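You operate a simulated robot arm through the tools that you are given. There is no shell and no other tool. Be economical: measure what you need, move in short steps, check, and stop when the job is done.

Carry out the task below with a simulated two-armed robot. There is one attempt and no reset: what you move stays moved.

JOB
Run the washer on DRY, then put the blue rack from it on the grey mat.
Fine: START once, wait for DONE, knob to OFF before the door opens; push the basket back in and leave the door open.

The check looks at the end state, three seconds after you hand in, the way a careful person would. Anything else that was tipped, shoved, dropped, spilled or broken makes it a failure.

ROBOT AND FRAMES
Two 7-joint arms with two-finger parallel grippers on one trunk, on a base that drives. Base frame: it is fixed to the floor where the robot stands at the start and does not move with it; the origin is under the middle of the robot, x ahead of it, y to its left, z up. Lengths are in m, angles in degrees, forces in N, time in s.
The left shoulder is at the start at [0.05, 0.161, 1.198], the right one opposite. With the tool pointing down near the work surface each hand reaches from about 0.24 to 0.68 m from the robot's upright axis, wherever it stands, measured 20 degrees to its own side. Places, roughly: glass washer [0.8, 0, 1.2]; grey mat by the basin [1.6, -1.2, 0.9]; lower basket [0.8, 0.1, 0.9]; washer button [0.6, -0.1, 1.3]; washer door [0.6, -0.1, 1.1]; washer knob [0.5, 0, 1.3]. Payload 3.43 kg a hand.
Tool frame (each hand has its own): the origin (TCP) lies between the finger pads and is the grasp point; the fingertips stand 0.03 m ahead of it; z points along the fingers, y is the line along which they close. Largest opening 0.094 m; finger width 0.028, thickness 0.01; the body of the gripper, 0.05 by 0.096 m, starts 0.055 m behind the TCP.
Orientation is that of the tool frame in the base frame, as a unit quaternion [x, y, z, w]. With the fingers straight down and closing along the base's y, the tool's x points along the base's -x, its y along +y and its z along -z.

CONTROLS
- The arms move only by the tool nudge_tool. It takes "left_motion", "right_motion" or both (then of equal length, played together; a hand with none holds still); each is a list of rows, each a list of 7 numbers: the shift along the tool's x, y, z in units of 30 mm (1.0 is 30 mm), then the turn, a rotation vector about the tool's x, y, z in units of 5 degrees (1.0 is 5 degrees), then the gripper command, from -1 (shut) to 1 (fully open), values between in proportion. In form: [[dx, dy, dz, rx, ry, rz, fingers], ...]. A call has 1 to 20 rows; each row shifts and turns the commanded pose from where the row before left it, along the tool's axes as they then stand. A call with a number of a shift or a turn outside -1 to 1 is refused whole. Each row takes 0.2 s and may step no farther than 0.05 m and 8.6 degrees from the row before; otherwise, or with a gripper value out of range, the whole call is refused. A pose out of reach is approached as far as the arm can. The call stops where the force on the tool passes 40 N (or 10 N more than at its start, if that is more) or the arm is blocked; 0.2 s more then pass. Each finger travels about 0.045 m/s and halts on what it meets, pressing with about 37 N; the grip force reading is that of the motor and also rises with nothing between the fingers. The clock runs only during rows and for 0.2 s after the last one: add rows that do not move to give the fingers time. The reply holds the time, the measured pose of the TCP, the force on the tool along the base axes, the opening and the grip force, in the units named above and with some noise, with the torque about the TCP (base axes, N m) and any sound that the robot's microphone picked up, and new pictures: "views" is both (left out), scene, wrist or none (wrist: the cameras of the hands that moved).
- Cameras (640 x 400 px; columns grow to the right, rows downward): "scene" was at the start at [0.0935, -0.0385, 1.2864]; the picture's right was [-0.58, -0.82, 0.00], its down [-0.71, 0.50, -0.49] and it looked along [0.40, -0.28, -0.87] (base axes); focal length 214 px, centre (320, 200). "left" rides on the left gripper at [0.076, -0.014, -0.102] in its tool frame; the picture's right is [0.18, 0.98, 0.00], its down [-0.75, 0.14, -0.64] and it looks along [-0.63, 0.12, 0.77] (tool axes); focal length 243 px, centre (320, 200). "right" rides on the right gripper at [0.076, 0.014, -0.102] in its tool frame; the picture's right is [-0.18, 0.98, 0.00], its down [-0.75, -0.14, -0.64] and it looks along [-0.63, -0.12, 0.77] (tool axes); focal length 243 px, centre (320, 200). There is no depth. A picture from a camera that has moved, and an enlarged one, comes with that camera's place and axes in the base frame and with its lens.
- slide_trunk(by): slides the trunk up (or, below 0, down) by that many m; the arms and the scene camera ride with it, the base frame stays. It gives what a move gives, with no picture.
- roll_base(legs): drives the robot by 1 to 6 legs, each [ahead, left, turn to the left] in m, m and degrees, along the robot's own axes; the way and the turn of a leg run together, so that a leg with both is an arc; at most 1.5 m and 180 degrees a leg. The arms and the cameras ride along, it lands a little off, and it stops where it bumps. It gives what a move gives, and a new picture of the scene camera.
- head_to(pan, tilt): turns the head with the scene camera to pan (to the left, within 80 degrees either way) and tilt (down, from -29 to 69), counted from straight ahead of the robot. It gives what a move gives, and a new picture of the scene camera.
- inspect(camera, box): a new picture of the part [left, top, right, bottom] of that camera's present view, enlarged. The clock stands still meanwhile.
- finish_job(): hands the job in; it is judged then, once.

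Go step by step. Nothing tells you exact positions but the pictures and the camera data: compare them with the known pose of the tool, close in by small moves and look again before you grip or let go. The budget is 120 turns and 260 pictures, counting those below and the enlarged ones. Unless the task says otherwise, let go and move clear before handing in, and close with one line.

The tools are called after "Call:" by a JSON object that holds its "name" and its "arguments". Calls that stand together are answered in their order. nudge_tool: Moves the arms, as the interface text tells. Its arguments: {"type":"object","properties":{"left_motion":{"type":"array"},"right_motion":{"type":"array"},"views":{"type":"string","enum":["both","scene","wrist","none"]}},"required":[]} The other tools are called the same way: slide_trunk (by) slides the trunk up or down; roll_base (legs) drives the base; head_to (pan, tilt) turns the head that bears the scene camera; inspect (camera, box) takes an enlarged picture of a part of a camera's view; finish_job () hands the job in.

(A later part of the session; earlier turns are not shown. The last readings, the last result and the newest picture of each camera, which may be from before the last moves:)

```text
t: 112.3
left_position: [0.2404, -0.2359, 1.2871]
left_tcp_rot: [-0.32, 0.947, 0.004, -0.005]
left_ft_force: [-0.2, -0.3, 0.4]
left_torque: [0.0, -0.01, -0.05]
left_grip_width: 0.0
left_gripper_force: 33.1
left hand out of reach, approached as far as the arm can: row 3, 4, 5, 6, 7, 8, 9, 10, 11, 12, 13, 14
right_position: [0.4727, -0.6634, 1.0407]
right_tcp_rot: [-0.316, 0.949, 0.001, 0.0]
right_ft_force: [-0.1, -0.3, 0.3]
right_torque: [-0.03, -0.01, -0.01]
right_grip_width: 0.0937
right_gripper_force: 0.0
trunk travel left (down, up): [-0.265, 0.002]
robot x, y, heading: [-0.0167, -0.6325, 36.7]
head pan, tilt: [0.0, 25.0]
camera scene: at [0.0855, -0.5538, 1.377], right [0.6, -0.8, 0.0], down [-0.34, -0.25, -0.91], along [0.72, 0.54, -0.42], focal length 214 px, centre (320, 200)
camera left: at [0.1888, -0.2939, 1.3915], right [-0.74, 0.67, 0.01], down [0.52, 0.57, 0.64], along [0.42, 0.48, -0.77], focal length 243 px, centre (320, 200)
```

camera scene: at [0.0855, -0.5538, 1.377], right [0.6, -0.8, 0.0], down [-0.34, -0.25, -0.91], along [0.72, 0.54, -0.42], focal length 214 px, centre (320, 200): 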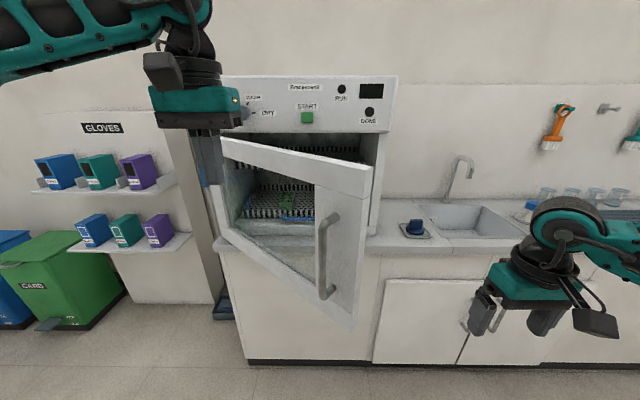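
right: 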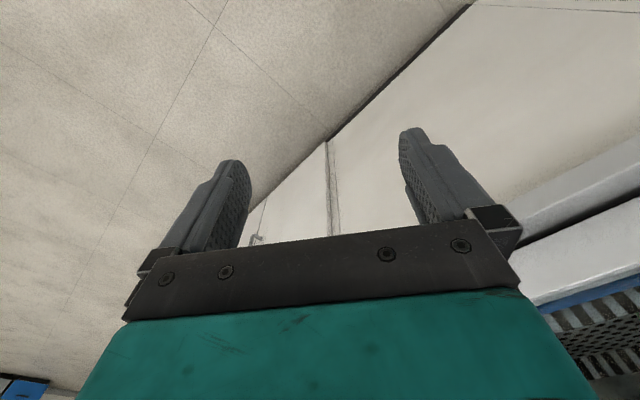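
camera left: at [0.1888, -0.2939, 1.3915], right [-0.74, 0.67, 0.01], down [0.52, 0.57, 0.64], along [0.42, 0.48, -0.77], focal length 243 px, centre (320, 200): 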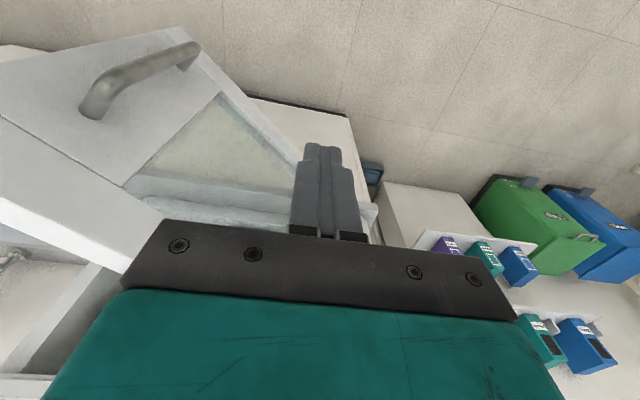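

The left hand can't reach that high that far. The right hand is better placed: it's at door height on the inner side. I lift the left hand away and advance the right hand past the door edge.

Call:
{"name": "nudge_tool", "arguments": {"left_motion": [[0.18, 0.89, -0.36, 0, 0, 0, -1], [0.18, 0.89, -0.36, 0, 0, 0, -1], [0.18, 0.89, -0.36, 0, 0, 0, -1], [0.18, 0.89, -0.36, 0, 0, 0, -1], [0.18, 0.89, -0.36, 0, 0, 0, -1], [0.18, 0.89, -0.36, 0, 0, 0, -1], [0.18, 0.89, -0.36, 0, 0, 0, -1], [0.18, 0.89, -0.36, 0, 0, 0, -1], [0.18, 0.89, -0.36, 0, 0, 0, -1]], "right_motion": [[-0.94, 0, -0.22, 0, 0, 0, -1], [-0.94, 0, -0.22, 0, 0, 0, -1], [-0.94, 0, -0.22, 0, 0, 0, -1], [-0.94, 0, -0.22, 0, 0, 0, -1], [-0.94, 0, -0.22, 0, 0, 0, -1], [-0.94, 0, -0.22, 0, 0, 0, -1], [-0.94, 0, -0.22, 0, 0, 0, -1], [-0.94, 0, -0.22, 0, 0, 0, -1], [-0.94, 0, -0.22, 0, 0, 0, -1]], "views": "scene"}}

```text
t: 114.3
left_position: [0.0574, -0.075, 1.3885]
left_tcp_rot: [-0.321, 0.947, 0.005, -0.005]
left_ft_force: [0.4, 0.3, 0.5]
left_torque: [0.0, 0.02, 0.0]
left_grip_width: 0.0
left_gripper_force: 32.7
right_position: [0.6679, -0.5178, 1.097]
right_tcp_rot: [-0.317, 0.948, 0.0, 0.0]
right_ft_force: [0.2, -0.5, -1.8]
right_torque: [0.02, -0.03, 0.01]
right_grip_width: 0.0
right_gripper_force: 33.0
right hand out of reach, approached as far as the arm can: row 9
trunk travel left (down, up): [-0.265, 0.002]
robot x, y, heading: [-0.0183, -0.6293, 37.0]
head pan, tilt: [0.0, 25.0]
camera scene: at [0.085, -0.5538, 1.3771], right [0.6, -0.8, 0.0], down [-0.34, -0.25, -0.91], along [0.72, 0.54, -0.42], focal length 214 px, centre (320, 200)
```

scene: 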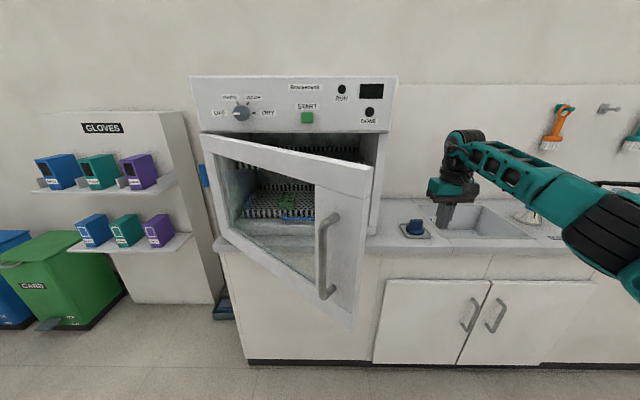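

Right hand is at 0.62 ahead, clear. Moving it left behind the door.

Call:
{"name": "nudge_tool", "arguments": {"right_motion": [[0, 1, 0, 0, 0, 0, -1], [0, 1, 0, 0, 0, 0, -1], [0, 1, 0, 0, 0, 0, -1], [0, 1, 0, 0, 0, 0, -1], [0, 1, 0, 0, 0, 0, -1], [0, 1, 0, 0, 0, 0, -1], [0, 1, 0, 0, 0, 0, -1]]}}

```text
t: 115.9
left_position: [0.058, -0.074, 1.3876]
left_tcp_rot: [-0.321, 0.947, 0.003, -0.004]
left_ft_force: [0.4, -0.3, -0.5]
left_torque: [0.0, -0.01, -0.02]
left_grip_width: 0.0001
left_gripper_force: 32.8
right_position: [0.5428, -0.3474, 1.0987]
right_tcp_rot: [-0.316, 0.949, -0.001, 0.001]
right_ft_force: [0.5, -0.1, 0.1]
right_torque: [0.02, -0.03, 0.0]
right_grip_width: 0.0001
right_gripper_force: 33.3
trunk travel left (down, up): [-0.265, 0.002]
robot x, y, heading: [-0.0192, -0.6331, 37.2]
head pan, tilt: [0.0, 25.0]
camera scene: at [0.0849, -0.5531, 1.377], right [0.6, -0.8, 0.0], down [-0.34, -0.25, -0.91], along [0.72, 0.54, -0.42], focal length 214 px, centre (320, 200)
camera right: at [0.4729, -0.383, 1.1989], right [-0.44, 0.9, 0.0], down [0.69, 0.34, 0.64], along [0.58, 0.28, -0.77], focal length 243 px, centre (320, 200)
```

scene: 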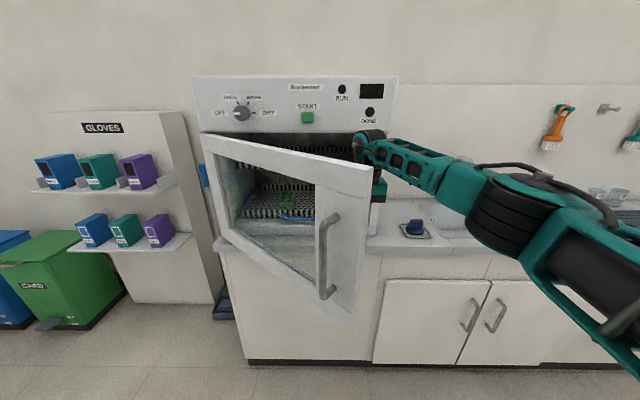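
right: 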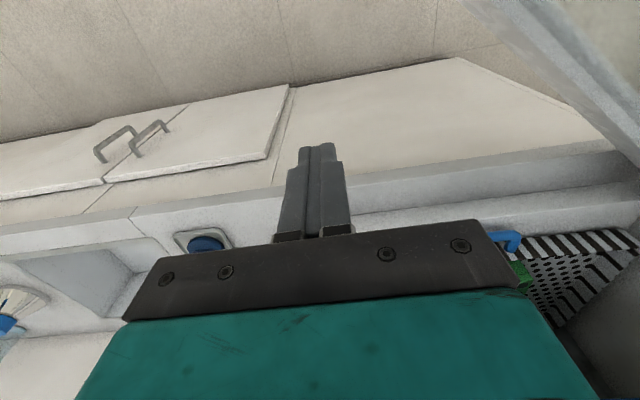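

Hand is behind the door. I now sweep it back-left along the door's arc.

Call:
{"name": "nudge_tool", "arguments": {"right_motion": [[0.717, 0.67, 0, 0, 0, 0, -1], [0.717, 0.67, 0, 0, 0, 0, -1], [0.717, 0.67, 0, 0, 0, 0, -1], [0.717, 0.67, 0, 0, 0, 0, -1], [0.717, 0.67, 0, 0, 0, 0, -1], [0.717, 0.67, 0, 0, 0, 0, -1], [0.717, 0.67, 0, 0, 0, 0, -1], [0.717, 0.67, 0, 0, 0, 0, -1]], "views": "scene"}}

```text
t: 117.7
left_position: [0.0568, -0.0751, 1.3905]
left_tcp_rot: [-0.321, 0.947, 0.003, -0.004]
left_ft_force: [0.1, -0.7, 0.0]
left_torque: [-0.01, -0.02, 0.03]
left_grip_width: 0.0
left_gripper_force: 32.7
right_position: [0.3065, -0.3242, 1.0956]
right_tcp_rot: [-0.316, 0.949, 0.0, 0.0]
right_ft_force: [0.4, 0.0, 0.8]
right_torque: [-0.03, -0.04, 0.02]
right_grip_width: 0.0
right_gripper_force: 33.2
trunk travel left (down, up): [-0.265, 0.002]
robot x, y, heading: [-0.0187, -0.6331, 36.9]
head pan, tilt: [0.0, 25.0]
camera scene: at [0.085, -0.5537, 1.3771], right [0.6, -0.8, 0.0], down [-0.34, -0.25, -0.91], along [0.72, 0.54, -0.42], focal length 214 px, centre (320, 200)
```

scene: 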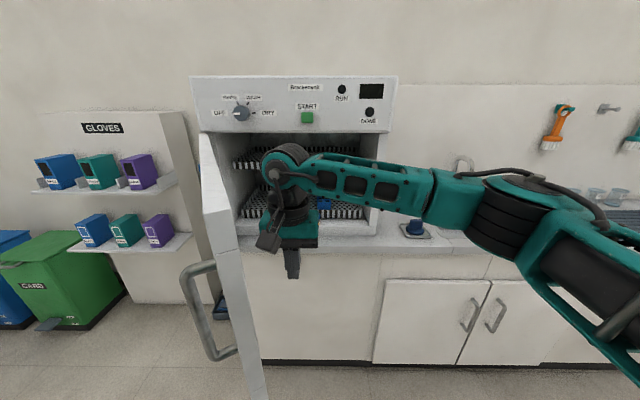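

The door is now about 63° open. I continue the sweep to past 90°.

Call:
{"name": "nudge_tool", "arguments": {"right_motion": [[0.483, 0.85, 0, 0, 0, 0, -1], [0.483, 0.85, 0, 0, 0, 0, -1], [0.483, 0.85, 0, 0, 0, 0, -1], [0.483, 0.85, 0, 0, 0, 0, -1], [0.483, 0.85, 0, 0, 0, 0, -1], [0.483, 0.85, 0, 0, 0, 0, -1], [0.22, 0.94, 0, 0, 0, 0, -1], [0.22, 0.94, 0, 0, 0, 0, -1], [0.22, 0.94, 0, 0, 0, 0, -1], [0.1, 0.94, 0, 0, 0, 0, -1]], "views": "scene"}}

```text
t: 119.9
left_position: [0.0577, -0.0757, 1.389]
left_tcp_rot: [-0.321, 0.947, 0.004, -0.004]
left_ft_force: [0.6, 0.8, 0.1]
left_torque: [0.02, 0.01, -0.01]
left_grip_width: 0.0001
left_gripper_force: 33.2
right_position: [0.1457, -0.2525, 1.0972]
right_tcp_rot: [-0.316, 0.949, -0.001, 0.0]
right_ft_force: [0.7, -0.2, -0.9]
right_torque: [0.05, -0.03, 0.04]
right_grip_width: 0.0
right_gripper_force: 32.9
right hand out of reach, approached as far as the arm can: row 7, 8, 9, 10
trunk travel left (down, up): [-0.265, 0.002]
robot x, y, heading: [-0.0203, -0.6313, 36.8]
head pan, tilt: [0.0, 25.0]
camera scene: at [0.0854, -0.5538, 1.377], right [0.6, -0.8, 0.0], down [-0.34, -0.25, -0.91], along [0.72, 0.54, -0.42], focal length 214 px, centre (320, 200)
```

scene: 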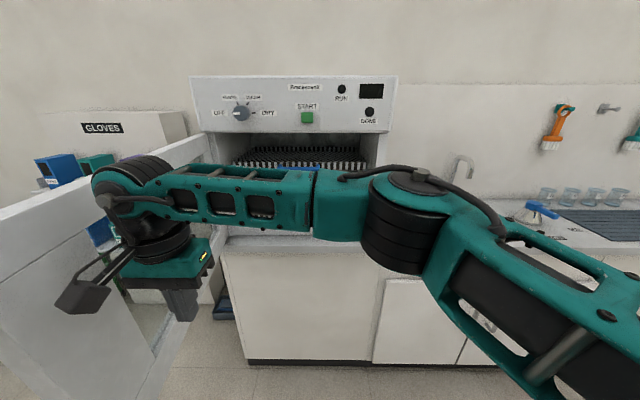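

Door is about fully open. I withdraw the right hand and look into the washer.

Call:
{"name": "nudge_tool", "arguments": {"right_motion": [[0.4, -0.9, 0, 0, 0, 0, -1], [0.2, -1, 0, 0, 0, 0, -1], [0, -1, 0, 0, 0, 0, -1], [0, -1, 0, 0, 0, 0, -1], [0, -1, 0, 0, 0, 0, -1], [0, -1, 0, 0, 0, 0, -1], [0, -1, 0, 0, 0, 0, -1], [0, -1, 0, 0, 0, 0, -1], [0, -1, 0, 0, 0, 0, -1], [0, -1, 0, 0, 0, 0, -1], [0, -1, 0, 0, 0, 0, -1], [0, -1, 0, 0, 0, 0, -1], [0, -1, 0, 0, 0, 0, -1], [0, -1, 0, 0, 0, 0, -1], [0, -1, 0, 0, 0, 0, -1]], "views": "none"}}

Call:
{"name": "head_to", "arguments": {"pan": 0, "tilt": 30}}

Call:
{"name": "inspect", "arguments": {"camera": "scene", "box": [180, 90, 420, 240]}}

```text
t: 123.1
left_position: [0.0559, -0.0753, 1.3885]
left_tcp_rot: [-0.32, 0.947, 0.004, -0.005]
left_ft_force: [0.8, -0.5, 0.5]
left_torque: [0.03, 0.02, -0.01]
left_grip_width: 0.0003
left_gripper_force: 32.6
right_position: [0.4, -0.6236, 1.098]
right_tcp_rot: [-0.317, 0.948, 0.0, 0.0]
right_ft_force: [0.3, 0.0, -0.4]
right_torque: [-0.01, -0.01, 0.05]
right_grip_width: 0.0
right_gripper_force: 33.3
trunk travel left (down, up): [-0.265, 0.002]
robot x, y, heading: [-0.0229, -0.6338, 36.7]
head pan, tilt: [0.0, 25.0]
```

```text
t: 123.7
left_position: [0.0574, -0.0754, 1.3882]
left_tcp_rot: [-0.32, 0.947, 0.004, -0.005]
left_ft_force: [0.1, 0.6, 0.8]
left_torque: [0.0, 0.03, 0.02]
left_grip_width: 0.0
left_gripper_force: 33.0
right_position: [0.3995, -0.6222, 1.0982]
right_tcp_rot: [-0.315, 0.949, 0.0, 0.0]
right_ft_force: [-0.7, -1.0, -0.1]
right_torque: [0.0, 0.0, 0.0]
right_grip_width: 0.0001
right_gripper_force: 32.7
trunk travel left (down, up): [-0.265, 0.002]
robot x, y, heading: [-0.0165, -0.6319, 37.1]
head pan, tilt: [0.0, 30.0]
camera scene: at [0.0841, -0.5548, 1.3691], right [0.6, -0.8, 0.0], down [-0.4, -0.3, -0.87], along [0.69, 0.52, -0.5], focal length 214 px, centre (320, 200)
```

scene: 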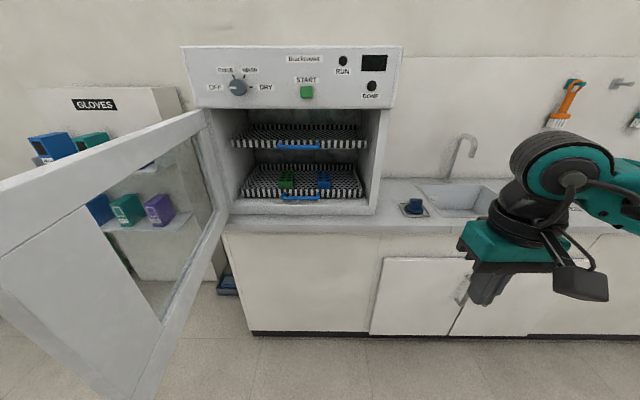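

```text
2.67 times, centred on (300, 165) of scene
camera zoom: at [0.0841, -0.5548, 1.3691], right [0.6, -0.8, 0.0], down [-0.4, -0.3, -0.87], along [0.69, 0.52, -0.5], focal length 572 px, centre (373, 293)
```

zoom: 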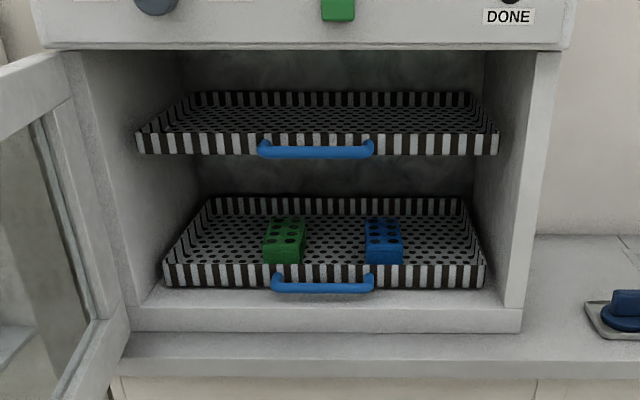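

Excellent view: lower basket front wall top is near z≈0.97 about 0.92 m ahead, blue rack near its front right, green at left; the upper basket hangs above, so I must pull the lower one out. I drive closer.

Call:
{"name": "roll_base", "arguments": {"legs": [[0, -0.12, 0], [0.3, 0, 0]]}}

Call:
{"name": "head_to", "arguments": {"pan": 10, "tilt": 40}}

Call:
{"name": "inspect", "arguments": {"camera": "scene", "box": [180, 60, 460, 235]}}

```text
t: 127.1
left_position: [0.369, 0.0034, 1.3884]
left_tcp_rot: [-0.319, 0.948, 0.004, -0.004]
left_ft_force: [1.0, -0.2, -0.3]
left_torque: [-0.03, -0.01, -0.03]
left_grip_width: 0.0
left_gripper_force: 32.9
right_position: [0.7081, -0.5447, 1.0988]
right_tcp_rot: [-0.314, 0.95, 0.0, 0.0]
right_ft_force: [0.4, -0.9, -0.5]
right_torque: [-0.03, -0.01, -0.03]
right_grip_width: 0.0
right_gripper_force: 33.2
trunk travel left (down, up): [-0.265, 0.002]
robot x, y, heading: [0.2892, -0.5546, 36.9]
head pan, tilt: [0.0, 30.0]
camera scene: at [0.3934, -0.4757, 1.369], right [0.6, -0.8, 0.0], down [-0.4, -0.3, -0.87], along [0.69, 0.52, -0.5], focal length 214 px, centre (320, 200)
```

scene: 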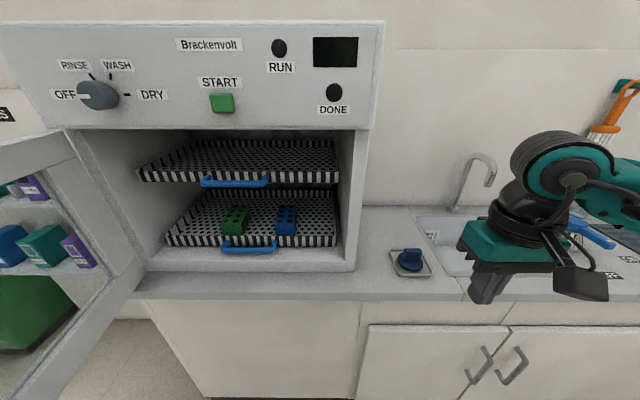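

```text
t: 127.8
left_position: [0.3669, 0.0028, 1.3889]
left_tcp_rot: [-0.318, 0.948, 0.004, -0.005]
left_ft_force: [0.9, 0.1, 0.1]
left_torque: [-0.02, -0.03, 0.02]
left_grip_width: 0.0003
left_gripper_force: 33.1
right_position: [0.7081, -0.5444, 1.0989]
right_tcp_rot: [-0.314, 0.949, -0.001, 0.0]
right_ft_force: [-0.1, 0.4, 0.0]
right_torque: [0.04, 0.03, 0.0]
right_grip_width: 0.0001
right_gripper_force: 32.7
trunk travel left (down, up): [-0.265, 0.002]
robot x, y, heading: [0.2924, -0.5543, 37.0]
head pan, tilt: [10.0, 40.0]
camera scene: at [0.3786, -0.4684, 1.3538], right [0.73, -0.69, 0.0], down [-0.44, -0.47, -0.77], along [0.53, 0.56, -0.64], focal length 214 px, centre (320, 200)
```

scene: 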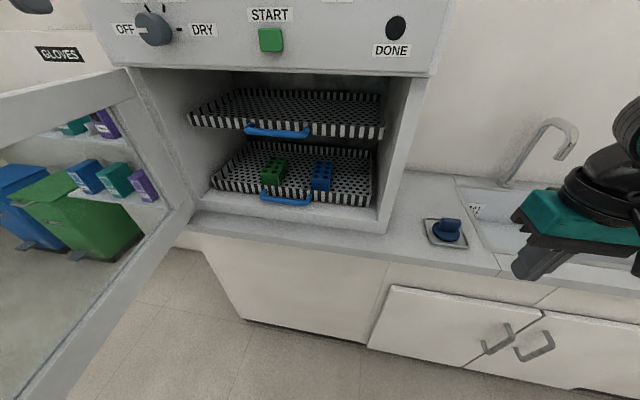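

```text
2.29 times, centred on (320, 148) of scene
camera zoom: at [0.3786, -0.4684, 1.3538], right [0.73, -0.69, 0.0], down [-0.44, -0.47, -0.77], along [0.53, 0.56, -0.64], focal length 490 px, centre (320, 320)
```

zoom: 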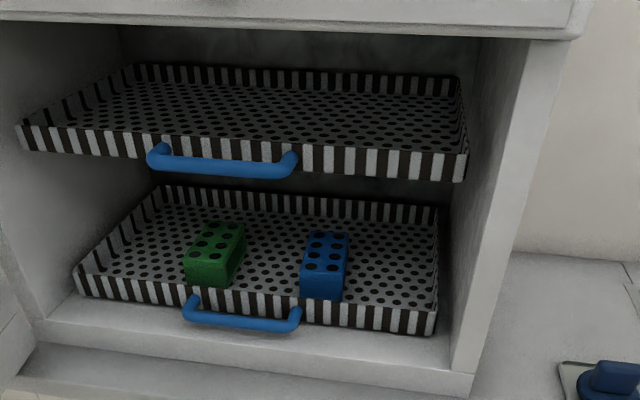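

I'll hook the basket's front wall between the two racks with closed right fingers tilted 45°. First tilt and move the right hand across in front.

Call:
{"name": "nudge_tool", "arguments": {"right_motion": [[0, 1, 0, 0, -1, 0, -1], [0, 1, 0, 0, -1, 0, -1], [0, 1, 0, 0, -1, 0, -1], [0, 1, 0, 0, -1, 0, -1], [0, 1, 0, 0, -1, 0, -1], [0, 1, 0, 0, -1, 0, -1], [0, 1, 0, 0, -1, 0, -1], [0, 1, 0, 0, -1, 0, -1], [0, 1, 0, 0, -1, 0, -1], [0, 1, 0, 0, 0, 0, -1], [0, 1, 0, 0, 0, 0, -1], [0, 1, 0, 0, 0, 0, -1], [0, 0.9, 0, 0, 0, 0, -1], [0, 0.8, 0, 0, 0, 0, -1]]}}

```text
t: 130.8
left_position: [0.3681, 0.0028, 1.3894]
left_tcp_rot: [-0.319, 0.948, 0.005, -0.004]
left_ft_force: [-0.1, 0.8, 0.1]
left_torque: [0.02, 0.0, -0.02]
left_grip_width: 0.0003
left_gripper_force: 33.1
right_position: [0.4642, -0.214, 1.1005]
right_tcp_rot: [-0.289, 0.877, 0.119, 0.365]
right_ft_force: [-0.2, -0.2, -0.1]
right_torque: [-0.02, 0.0, 0.03]
right_grip_width: 0.0
right_gripper_force: 32.8
trunk travel left (down, up): [-0.265, 0.002]
robot x, y, heading: [0.2891, -0.5548, 36.5]
head pan, tilt: [10.0, 40.0]
camera scene: at [0.3783, -0.468, 1.3537], right [0.73, -0.69, 0.0], down [-0.44, -0.47, -0.77], along [0.53, 0.56, -0.64], focal length 214 px, centre (320, 200)
camera right: at [0.3537, -0.2787, 1.1168], right [-0.48, 0.87, 0.13], down [0.15, -0.07, 0.99], along [0.86, 0.49, -0.1], focal length 243 px, centre (320, 200)
```

scene: 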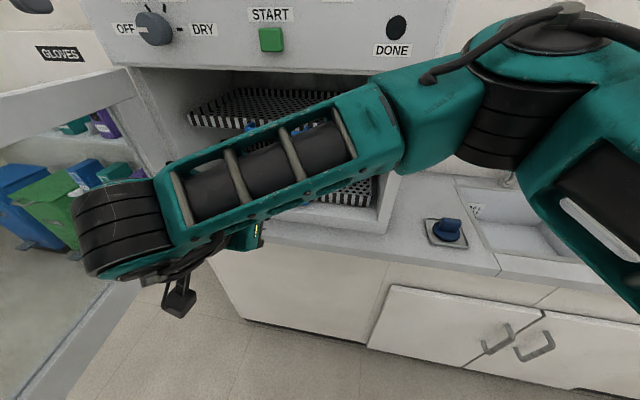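
right: 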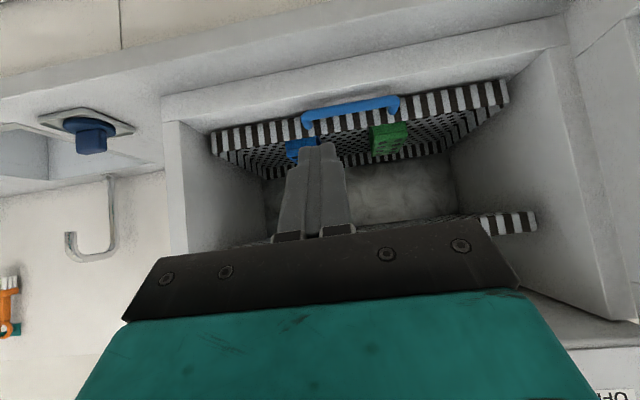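

Well placed; the gap between racks is at ~l 0.185. I move in above the front wall.

Call:
{"name": "nudge_tool", "arguments": {"right_motion": [[-0.577, 0.067, 0.942, 0, 0, 0, -1], [-0.577, 0.067, 0.942, 0, 0, 0, -1], [-0.577, 0.067, 0.942, 0, 0, 0, -1], [-0.577, 0.067, 0.942, 0, 0, 0, -1], [-0.577, 0.067, 0.942, 0, 0, 0, -1], [-0.577, 0.067, 0.942, 0, 0, 0, -1]]}}

```text
t: 132.2
left_position: [0.369, 0.003, 1.3885]
left_tcp_rot: [-0.319, 0.948, 0.004, -0.004]
left_ft_force: [-0.2, -0.1, -0.1]
left_torque: [0.0, 0.03, 0.02]
left_grip_width: 0.0
left_gripper_force: 33.0
right_position: [0.6126, -0.0886, 1.0542]
right_tcp_rot: [-0.291, 0.877, 0.12, 0.363]
right_ft_force: [0.7, -0.5, -0.3]
right_torque: [0.01, -0.01, -0.01]
right_grip_width: 0.0
right_gripper_force: 33.6
trunk travel left (down, up): [-0.265, 0.002]
robot x, y, heading: [0.287, -0.5571, 36.7]
head pan, tilt: [10.0, 40.0]
camera scene: at [0.3789, -0.4679, 1.3537], right [0.73, -0.69, 0.0], down [-0.44, -0.47, -0.77], along [0.53, 0.56, -0.64], focal length 214 px, centre (320, 200)
camera right: at [0.5023, -0.1539, 1.0708], right [-0.48, 0.87, 0.13], down [0.15, -0.07, 0.99], along [0.86, 0.5, -0.1], focal length 243 px, centre (320, 200)
```

scene: 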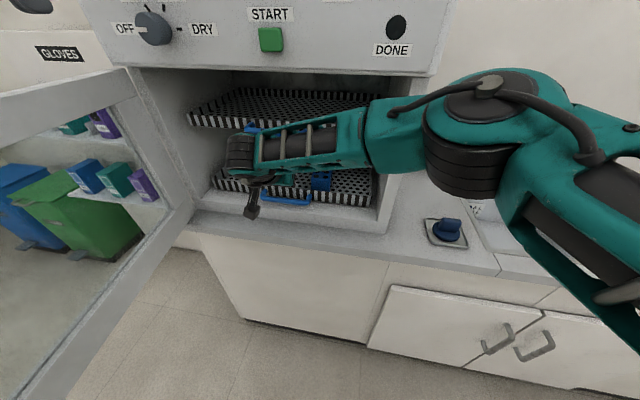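
right: 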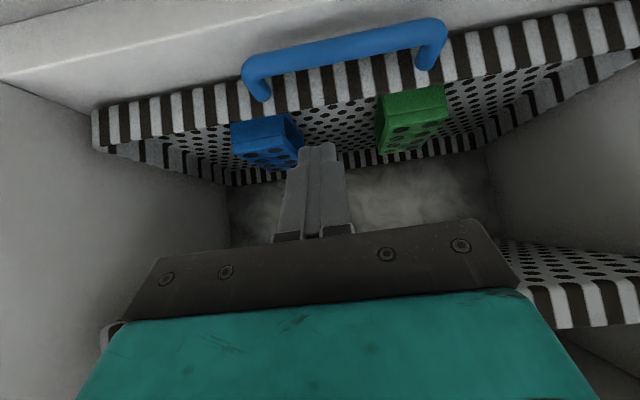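

Good close view: wall top ≈ z 0.978, gap centre l≈0.197. I go over the wall and dip the fingertips behind it.

Call:
{"name": "nudge_tool", "arguments": {"right_motion": [[-0.6, 0.21, 0.97, 0, 0, 0, -1], [-0.6, 0.21, 0.97, 0, 0, 0, -1], [-0.6, 0.2, 0.97, 0, 0, 0, -1], [0.55, 0, 0.55, 0, 0, 0, -1], [0.55, 0, 0.55, 0, 0, 0, -1]], "views": "wrist"}}

```text
t: 133.4
left_position: [0.3674, 0.0031, 1.3883]
left_tcp_rot: [-0.319, 0.948, 0.004, -0.004]
left_ft_force: [-0.4, -1.0, -0.2]
left_torque: [0.0, -0.01, 0.02]
left_grip_width: 0.0
left_gripper_force: 32.7
right_position: [0.6495, -0.069, 0.9924]
right_tcp_rot: [-0.291, 0.877, 0.121, 0.364]
right_ft_force: [0.3, -0.3, 0.3]
right_torque: [-0.03, 0.0, -0.03]
right_grip_width: 0.0
right_gripper_force: 32.9
right hand out of reach, approached as far as the arm can: row 2, 3, 4
trunk travel left (down, up): [-0.265, 0.002]
robot x, y, heading: [0.2904, -0.5525, 36.9]
head pan, tilt: [10.0, 40.0]
camera right: at [0.5407, -0.133, 1.0095], right [-0.48, 0.87, 0.13], down [0.15, -0.07, 0.99], along [0.86, 0.49, -0.1], focal length 243 px, centre (320, 200)
```

right: 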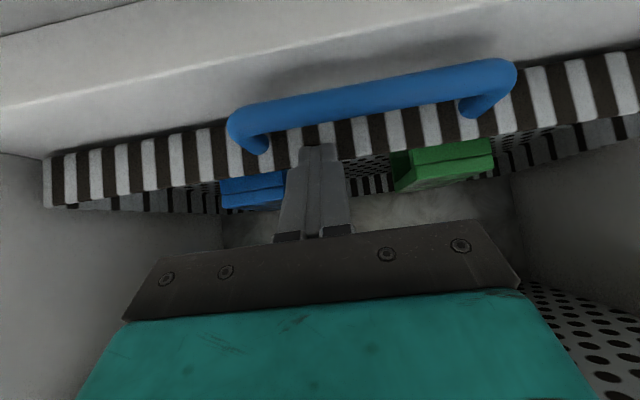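

Reach ran out; the tip is just at the wall. I lift, roll the base forward 7 cm, and try again.

Call:
{"name": "nudge_tool", "arguments": {"right_motion": [[-0.6, 0, -0.6, 0, 0, 0, -1], [-0.6, 0, -0.6, 0, 0, 0, -1]], "views": "none"}}

Call:
{"name": "roll_base", "arguments": {"legs": [[0.075, 0.02, 0]]}}

Call:
{"name": "inspect", "arguments": {"camera": "right", "box": [0, 0, 640, 400]}}

```text
t: 134.0
left_position: [0.3682, 0.0036, 1.3879]
left_tcp_rot: [-0.32, 0.947, 0.004, -0.004]
left_ft_force: [-0.3, -0.6, 0.6]
left_torque: [-0.03, 0.0, 0.0]
left_grip_width: 0.0
left_gripper_force: 33.0
right_position: [0.6488, -0.0685, 1.0454]
right_tcp_rot: [-0.29, 0.877, 0.12, 0.364]
right_ft_force: [0.1, -0.5, 0.0]
right_torque: [-0.03, 0.0, -0.04]
right_grip_width: 0.0
right_gripper_force: 32.8
trunk travel left (down, up): [-0.265, 0.002]
robot x, y, heading: [0.287, -0.5516, 36.7]
head pan, tilt: [10.0, 40.0]
```

```text
t: 135.1
left_position: [0.4086, 0.0549, 1.3875]
left_tcp_rot: [-0.319, 0.948, 0.004, -0.005]
left_ft_force: [-0.4, -0.1, 0.5]
left_torque: [0.0, 0.0, 0.0]
left_grip_width: 0.0
left_gripper_force: 33.3
right_position: [0.68, -0.0191, 1.0383]
right_tcp_rot: [-0.297, 0.878, 0.119, 0.355]
right_ft_force: [0.5, 0.7, 0.0]
right_torque: [-0.05, 0.04, 0.01]
right_grip_width: 0.0
right_gripper_force: 32.8
trunk travel left (down, up): [-0.265, 0.002]
robot x, y, heading: [0.33, -0.5038, 36.6]
head pan, tilt: [10.0, 40.0]
stopped in leg 1: the robot was blocked; the commanded pose is now the measured one
camera scene: at [0.4188, -0.4178, 1.3538], right [0.73, -0.69, 0.0], down [-0.44, -0.47, -0.77], along [0.53, 0.56, -0.64], focal length 214 px, centre (320, 200)
```

scene: 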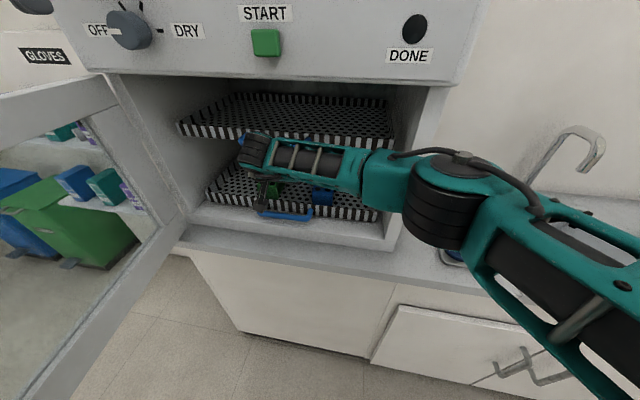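

```text
1.00 times, centred on (320, 200) of right (not enlarged: the box is as wide or as high as the picture)
camera zoom: at [0.571, -0.0844, 1.0572], right [-0.49, 0.86, 0.13], down [0.16, -0.05, 0.99], along [0.86, 0.5, -0.11], focal length 243 px, centre (320, 200)
```

zoom: 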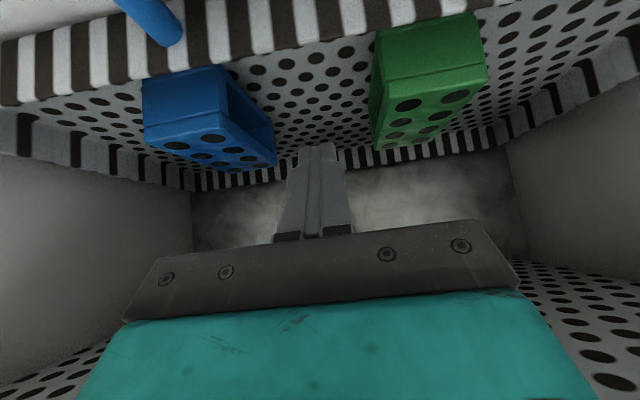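

The base bumped (wrist likely touching the upper basket's handle) but the hand is now right over the gap behind the wall, no force. I dip straight down.

Call:
{"name": "nudge_tool", "arguments": {"right_motion": [[0.43, 0, 0.43, 0, 0, 0, -1], [0.43, 0, 0.43, 0, 0, 0, -1], [0.43, 0, 0.43, 0, 0, 0, -1]]}}

```text
t: 135.8
left_position: [0.4099, 0.054, 1.3883]
left_tcp_rot: [-0.319, 0.948, 0.004, -0.005]
left_ft_force: [0.8, 0.0, 0.3]
left_torque: [0.0, 0.01, 0.0]
left_grip_width: 0.0
left_gripper_force: 32.4
right_position: [0.6861, -0.0233, 0.9826]
right_tcp_rot: [-0.296, 0.879, 0.118, 0.356]
right_ft_force: [0.3, -0.1, 0.2]
right_torque: [0.01, -0.01, -0.04]
right_grip_width: 0.0
right_gripper_force: 32.9
right hand out of reach, approached as far as the arm can: row 3
trunk travel left (down, up): [-0.265, 0.002]
robot x, y, heading: [0.3287, -0.5045, 36.7]
head pan, tilt: [10.0, 40.0]
camera scene: at [0.4191, -0.4182, 1.3537], right [0.73, -0.69, 0.0], down [-0.44, -0.47, -0.77], along [0.53, 0.56, -0.64], focal length 214 px, centre (320, 200)
camera right: at [0.5767, -0.0888, 1.0014], right [-0.49, 0.86, 0.13], down [0.16, -0.05, 0.99], along [0.86, 0.5, -0.11], focal length 243 px, centre (320, 200)
```

scene: 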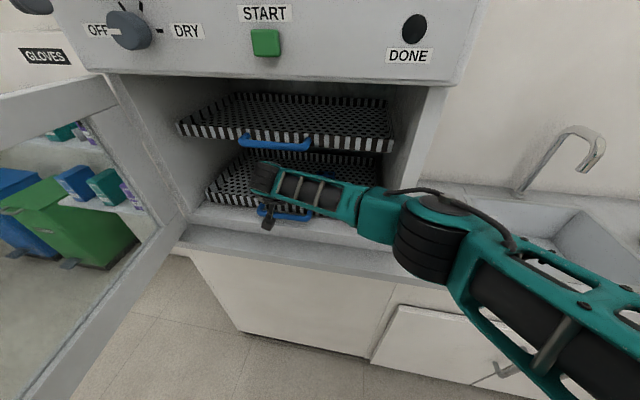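
right: 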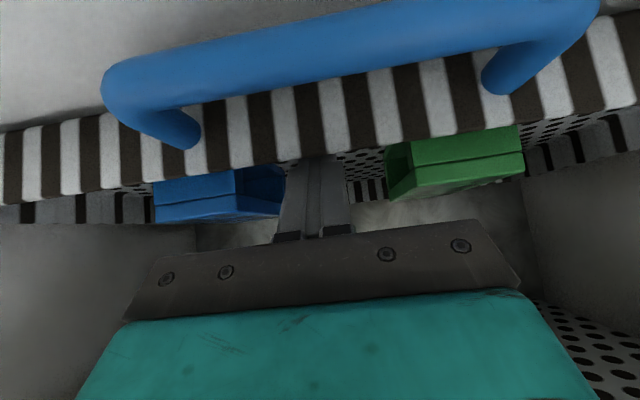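

The fingertips are behind the front wall, between the racks. I pull the basket toward me with the arm.

Call:
{"name": "nudge_tool", "arguments": {"right_motion": [[0.7, 0, -0.7, 0, 0, 0, -1], [0.7, 0, -0.7, 0, 0, 0, -1], [0.7, 0, -0.7, 0, 0, 0, -1], [0.7, 0, -0.7, 0, 0, 0, -1]]}}

```text
t: 136.8
left_position: [0.4086, 0.0536, 1.3875]
left_tcp_rot: [-0.319, 0.948, 0.004, -0.004]
left_ft_force: [0.0, -0.4, -0.4]
left_torque: [0.01, 0.01, 0.0]
left_grip_width: 0.0
left_gripper_force: 33.0
right_position: [0.5924, -0.096, 0.9847]
right_tcp_rot: [-0.296, 0.879, 0.118, 0.355]
right_ft_force: [-0.1, -0.1, 0.3]
right_torque: [0.01, 0.01, 0.0]
right_grip_width: 0.0
right_gripper_force: 32.9
trunk travel left (down, up): [-0.265, 0.002]
robot x, y, heading: [0.331, -0.5028, 36.8]
head pan, tilt: [10.0, 40.0]
camera scene: at [0.4183, -0.4185, 1.3537], right [0.73, -0.69, 0.0], down [-0.44, -0.47, -0.77], along [0.53, 0.56, -0.64], focal length 214 px, centre (320, 200)
camera right: at [0.4836, -0.1615, 1.0044], right [-0.49, 0.86, 0.13], down [0.16, -0.05, 0.99], along [0.86, 0.5, -0.11], focal length 243 px, centre (320, 200)
```

scene: 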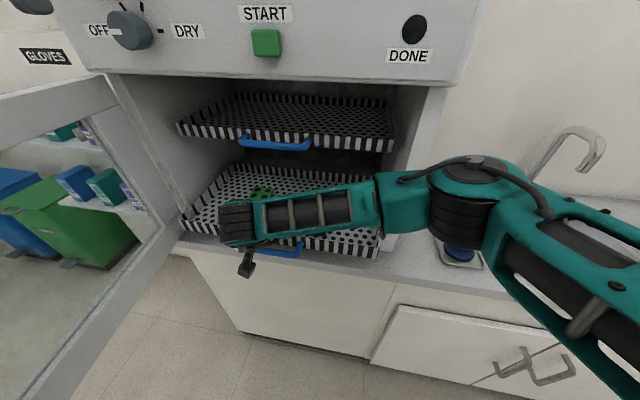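
right: 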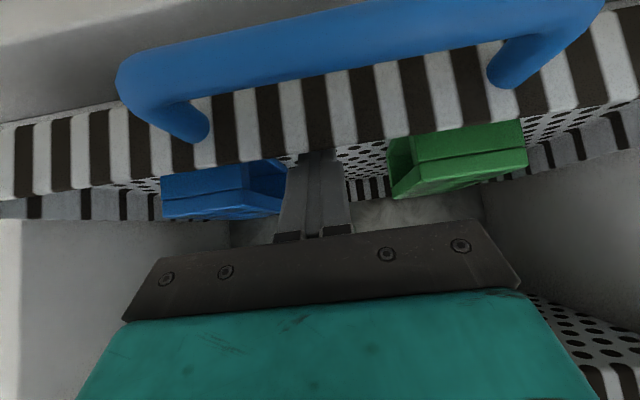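

The basket follows with almost no force. Another 0.1 m.

Call:
{"name": "nudge_tool", "arguments": {"right_motion": [[0.7, 0, -0.7, 0, 0, 0, -1], [0.7, 0, -0.7, 0, 0, 0, -1], [0.7, 0, -0.7, 0, 0, 0, -1], [0.5, 0, -0.5, 0, 0, 0, -1]]}}

```text
t: 137.8
left_position: [0.4083, 0.0523, 1.3885]
left_tcp_rot: [-0.319, 0.948, 0.003, -0.006]
left_ft_force: [-0.1, -0.2, -0.6]
left_torque: [0.0, 0.0, 0.0]
left_grip_width: 0.0
left_gripper_force: 32.9
right_position: [0.5027, -0.1622, 0.9855]
right_tcp_rot: [-0.296, 0.879, 0.119, 0.355]
right_ft_force: [0.1, 0.0, -0.5]
right_torque: [-0.04, -0.01, 0.02]
right_grip_width: 0.0
right_gripper_force: 33.1
trunk travel left (down, up): [-0.265, 0.002]
robot x, y, heading: [0.3293, -0.504, 36.4]
head pan, tilt: [10.0, 40.0]
camera scene: at [0.4186, -0.4183, 1.3537], right [0.73, -0.69, 0.0], down [-0.44, -0.47, -0.77], along [0.53, 0.56, -0.64], focal length 214 px, centre (320, 200)
camera right: at [0.3934, -0.2289, 1.0061], right [-0.49, 0.86, 0.13], down [0.16, -0.05, 0.99], along [0.86, 0.5, -0.11], focal length 243 px, centre (320, 200)
```

scene: 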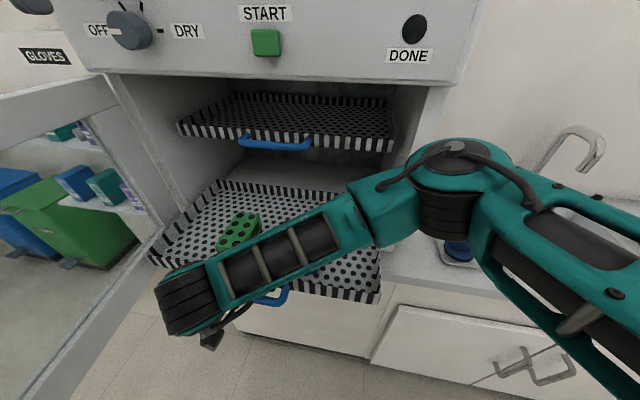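
right: 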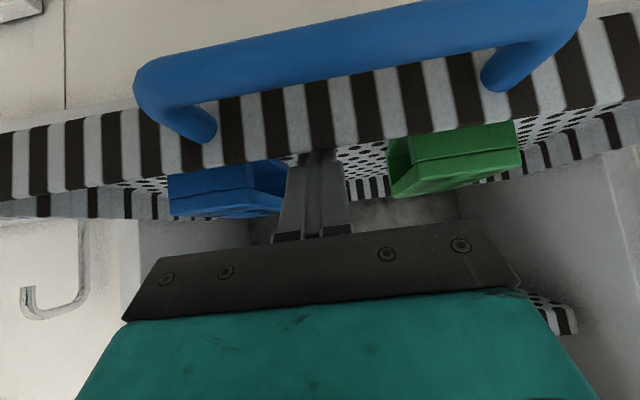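

The basket is out about 0.22 m. I lift the hand straight up and turn it to point down over the blue rack's side.

Call:
{"name": "nudge_tool", "arguments": {"right_motion": [[-0.7, 0, -0.7, 0, 0, 0, -1], [-0.7, 0, -0.7, 0, 0, 0, -1], [-0.7, 0, -0.7, 0, 0, 0, -1], [-0.7, 0, -0.7, 0, 0, 0, -1], [-0.7, 0, -0.7, 0, 0, 0, -1], [-0.7, 0, -0.7, 0, 0, 0, -1], [0, -0.4, 0, 0, 1, 0, 1], [0, -0.4, 0, 0, 1, 0, 1], [0, -0.4, 0, 0, 1, 0, 1], [0, -0.4, 0, 0, 1, 0, 1], [0, -0.4, 0, 0, 1, 0, 1], [0, -0.4, 0, 0, 1, 0, 1], [0, -0.4, 0, 0, 1, 0, 1], [0, -0.4, 0, 0, 1, 0, 1], [0, -0.4, 0, 0, 1, 0, 1]]}}

```text
t: 141.1
left_position: [0.4093, 0.0532, 1.3887]
left_tcp_rot: [-0.318, 0.948, 0.004, -0.006]
left_ft_force: [-0.3, 0.0, -0.7]
left_torque: [-0.01, -0.01, 0.01]
left_grip_width: 0.0
left_gripper_force: 33.1
right_position: [0.5696, -0.2453, 1.1664]
right_tcp_rot: [-0.319, 0.948, -0.003, -0.007]
right_ft_force: [0.2, 0.4, 0.5]
right_torque: [0.0, 0.03, 0.01]
right_grip_width: 0.0938
right_gripper_force: 0.2
trunk travel left (down, up): [-0.265, 0.002]
robot x, y, heading: [0.3331, -0.5033, 36.7]
head pan, tilt: [10.0, 40.0]
camera scene: at [0.419, -0.4183, 1.3537], right [0.73, -0.69, 0.0], down [-0.44, -0.47, -0.77], along [0.53, 0.56, -0.64], focal length 214 px, centre (320, 200)
camera right: at [0.5032, -0.2804, 1.2679], right [-0.45, 0.89, 0.0], down [0.69, 0.35, 0.63], along [0.56, 0.28, -0.78], focal length 243 px, centre (320, 200)
```

scene: 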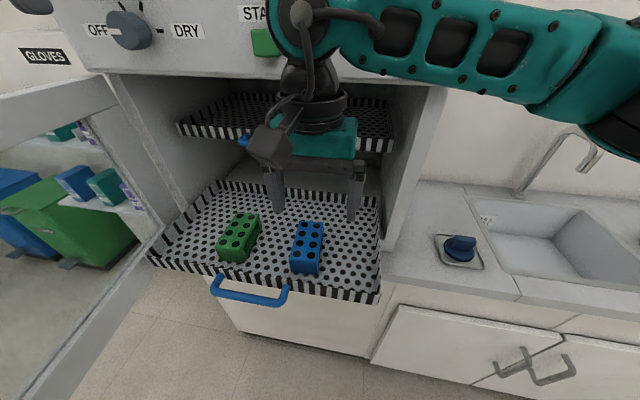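
right: 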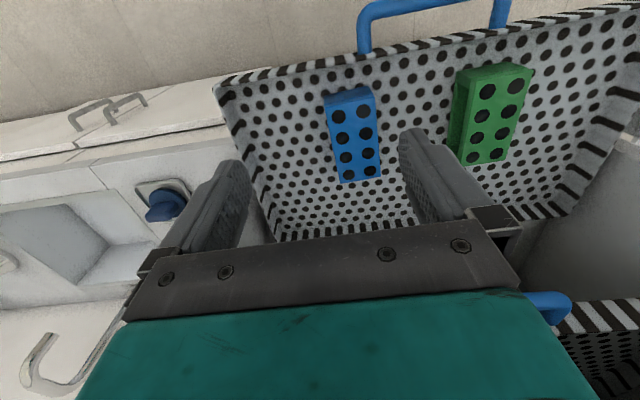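

Blue rack is now clearly accessible, slightly left and ahead of the hand. I move above it and lower partway to refine.

Call:
{"name": "nudge_tool", "arguments": {"right_motion": [[-0.7, 0.35, 0.6, 0, 0, 0, 1], [-0.7, 0.35, 0.6, 0, 0, 0, 1], [-0.6, 0.3, 0.6, 0, 0, 0, 1], [0, 0, 0.6, 0, 0, 0, 1]]}}

Call:
{"name": "inspect", "arguments": {"camera": "right", "box": [200, 0, 480, 175]}}

Call:
{"name": "inspect", "arguments": {"camera": "scene", "box": [140, 160, 400, 320]}}

```text
t: 142.1
left_position: [0.4084, 0.0536, 1.3888]
left_tcp_rot: [-0.319, 0.948, 0.004, -0.005]
left_ft_force: [-0.1, -0.7, 0.6]
left_torque: [0.01, -0.03, 0.02]
left_grip_width: 0.0001
left_gripper_force: 32.7
right_position: [0.5987, -0.1872, 1.0927]
right_tcp_rot: [-0.32, 0.947, -0.003, -0.006]
right_ft_force: [0.1, -0.3, -0.1]
right_torque: [0.01, 0.02, 0.0]
right_grip_width: 0.0943
right_gripper_force: 0.1
trunk travel left (down, up): [-0.265, 0.002]
robot x, y, heading: [0.328, -0.5039, 36.7]
head pan, tilt: [10.0, 40.0]
camera scene: at [0.4187, -0.4183, 1.3538], right [0.73, -0.69, 0.0], down [-0.44, -0.47, -0.77], along [0.53, 0.56, -0.64], focal length 214 px, centre (320, 200)
camera right: at [0.5309, -0.221, 1.1956], right [-0.45, 0.89, 0.0], down [0.69, 0.35, 0.63], along [0.56, 0.28, -0.78], focal length 243 px, centre (320, 200)
```

scene: 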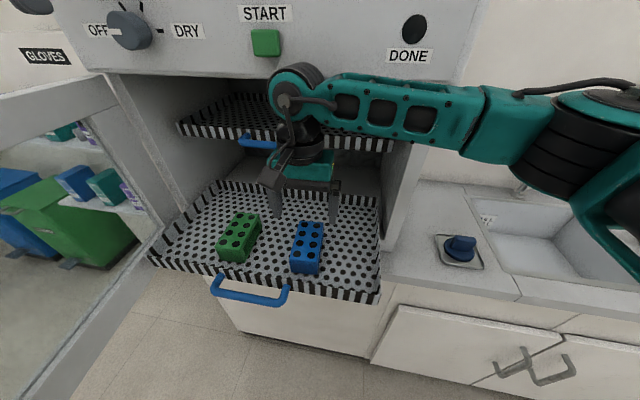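
right: 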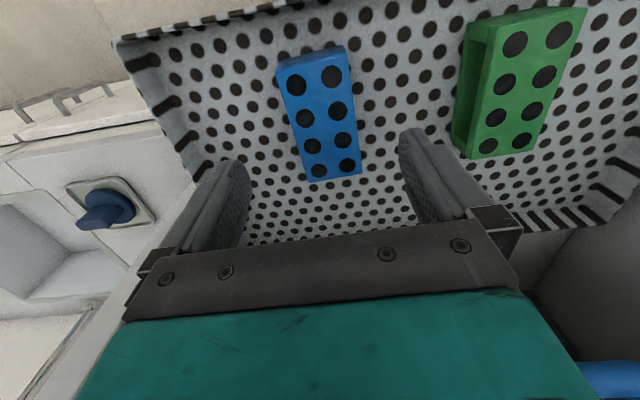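

```text
2.29 times, centred on (340, 88) of right
camera zoom: at [0.5309, -0.221, 1.1956], right [-0.45, 0.89, 0.0], down [0.69, 0.35, 0.63], along [0.56, 0.28, -0.78], focal length 555 px, centre (274, 457)
```

zoom: 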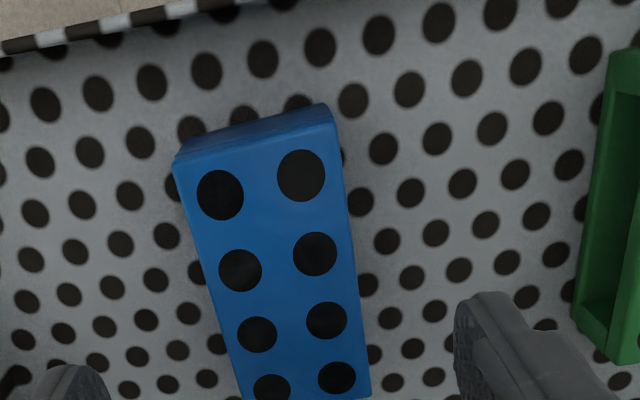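

```text
2.46 times, centred on (270, 240) of scene
camera zoom: at [0.4187, -0.4183, 1.3538], right [0.73, -0.69, 0.0], down [-0.44, -0.47, -0.77], along [0.53, 0.56, -0.64], focal length 528 px, centre (443, 102)
```

zoom: 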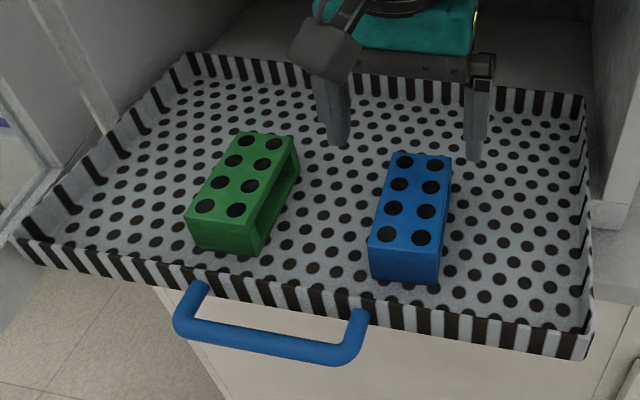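

Both cameras agree: rack top centre at (0.610, -0.177, 0.98), aligned with the gripper. I shift 15 mm forward and descend.

Call:
{"name": "nudge_tool", "arguments": {"right_motion": [[-0.5, 0.05, 0.5, 0, 0, 0, 1], [0, 0, 0.9, 0, 0, 0, 1], [0, 0, 0.9, 0, 0, 0, 1], [0, 0, 0.9, 0, 0, 0, 1], [0, 0, 0.6, 0, 0, 0, 1]]}}

```text
t: 143.2
left_position: [0.4079, 0.0526, 1.3887]
left_tcp_rot: [-0.319, 0.948, 0.004, -0.005]
left_ft_force: [-0.1, -0.2, -0.6]
left_torque: [-0.03, 0.0, 0.03]
left_grip_width: 0.0
left_gripper_force: 33.3
right_position: [0.6098, -0.1773, 0.9764]
right_tcp_rot: [-0.32, 0.947, -0.003, -0.007]
right_ft_force: [-0.9, 0.0, -0.2]
right_torque: [-0.05, -0.04, 0.0]
right_grip_width: 0.0939
right_gripper_force: 0.1
trunk travel left (down, up): [-0.265, 0.002]
robot x, y, heading: [0.3276, -0.5053, 36.5]
head pan, tilt: [10.0, 40.0]
camera scene: at [0.4186, -0.4181, 1.3537], right [0.73, -0.69, 0.0], down [-0.44, -0.47, -0.77], along [0.53, 0.56, -0.64], focal length 214 px, centre (320, 200)
camera right: at [0.5417, -0.211, 1.079], right [-0.45, 0.89, -0.01], down [0.69, 0.35, 0.63], along [0.56, 0.28, -0.78], focal length 243 px, centre (320, 200)
```

scene: 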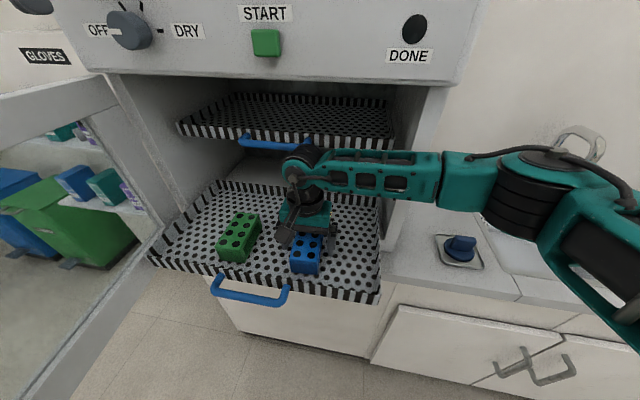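
right: 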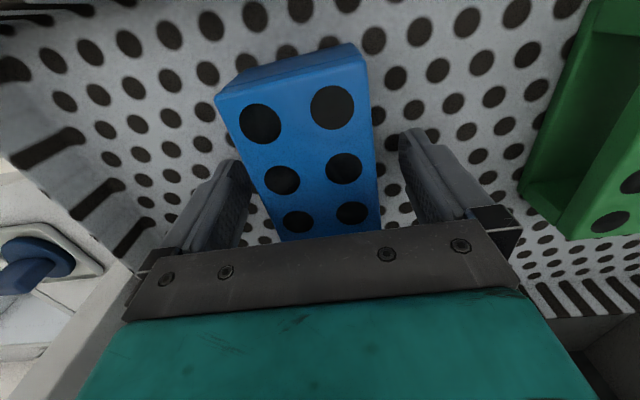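

The rack is between the fingers. Close and lift a little.

Call:
{"name": "nudge_tool", "arguments": {"right_motion": [[0, 0, 0, 0, 0, 0, -1], [0, 0, 0, 0, 0, 0, -1], [0, 0, 0, 0, 0, 0, -1], [0, 0, 0, 0, 0, 0, -1], [0, 0, 0, 0, 0, 0, -1], [0, 0, -0.5, 0, 0, 0, -1], [0, 0, -0.8, 0, 0, 0, -1], [0, 0, -0.8, 0, 0, 0, -1]]}}

```text
t: 145.1
left_position: [0.4085, 0.0541, 1.3888]
left_tcp_rot: [-0.319, 0.948, 0.005, -0.005]
left_ft_force: [0.0, -0.7, -0.2]
left_torque: [-0.01, 0.03, 0.01]
left_grip_width: 0.0001
left_gripper_force: 33.1
right_position: [0.6118, -0.1764, 1.0417]
right_tcp_rot: [-0.321, 0.947, -0.003, -0.007]
right_ft_force: [-0.5, 0.4, -1.5]
right_torque: [-0.01, -0.02, 0.02]
right_grip_width: 0.0618
right_gripper_force: 37.3
trunk travel left (down, up): [-0.265, 0.002]
robot x, y, heading: [0.3312, -0.503, 36.5]
head pan, tilt: [10.0, 40.0]
camera scene: at [0.4185, -0.4182, 1.3537], right [0.73, -0.69, 0.0], down [-0.44, -0.47, -0.77], along [0.53, 0.56, -0.64], focal length 214 px, centre (320, 200)
camera right: at [0.5428, -0.2105, 1.1439], right [-0.45, 0.89, -0.01], down [0.69, 0.35, 0.63], along [0.57, 0.28, -0.78], focal length 243 px, centre (320, 200)
```

scene: 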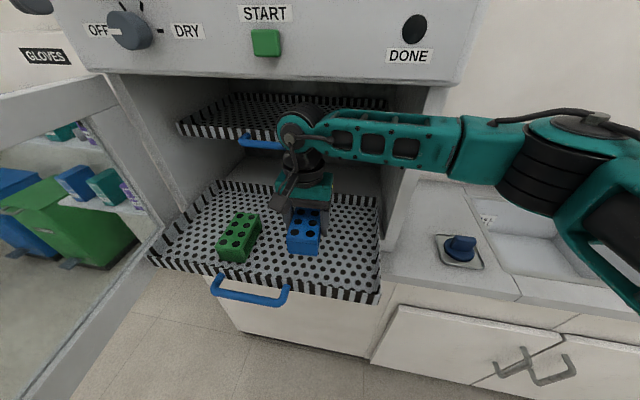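
right: 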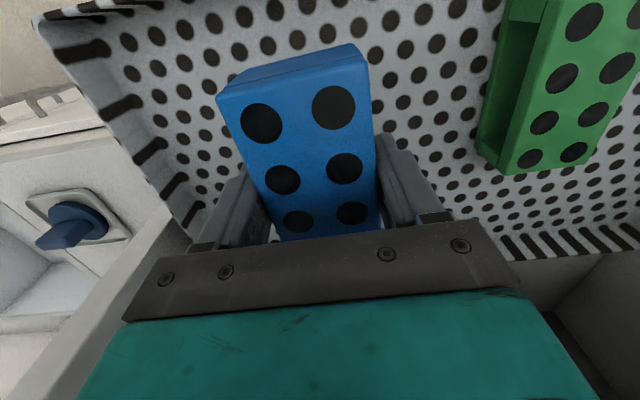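

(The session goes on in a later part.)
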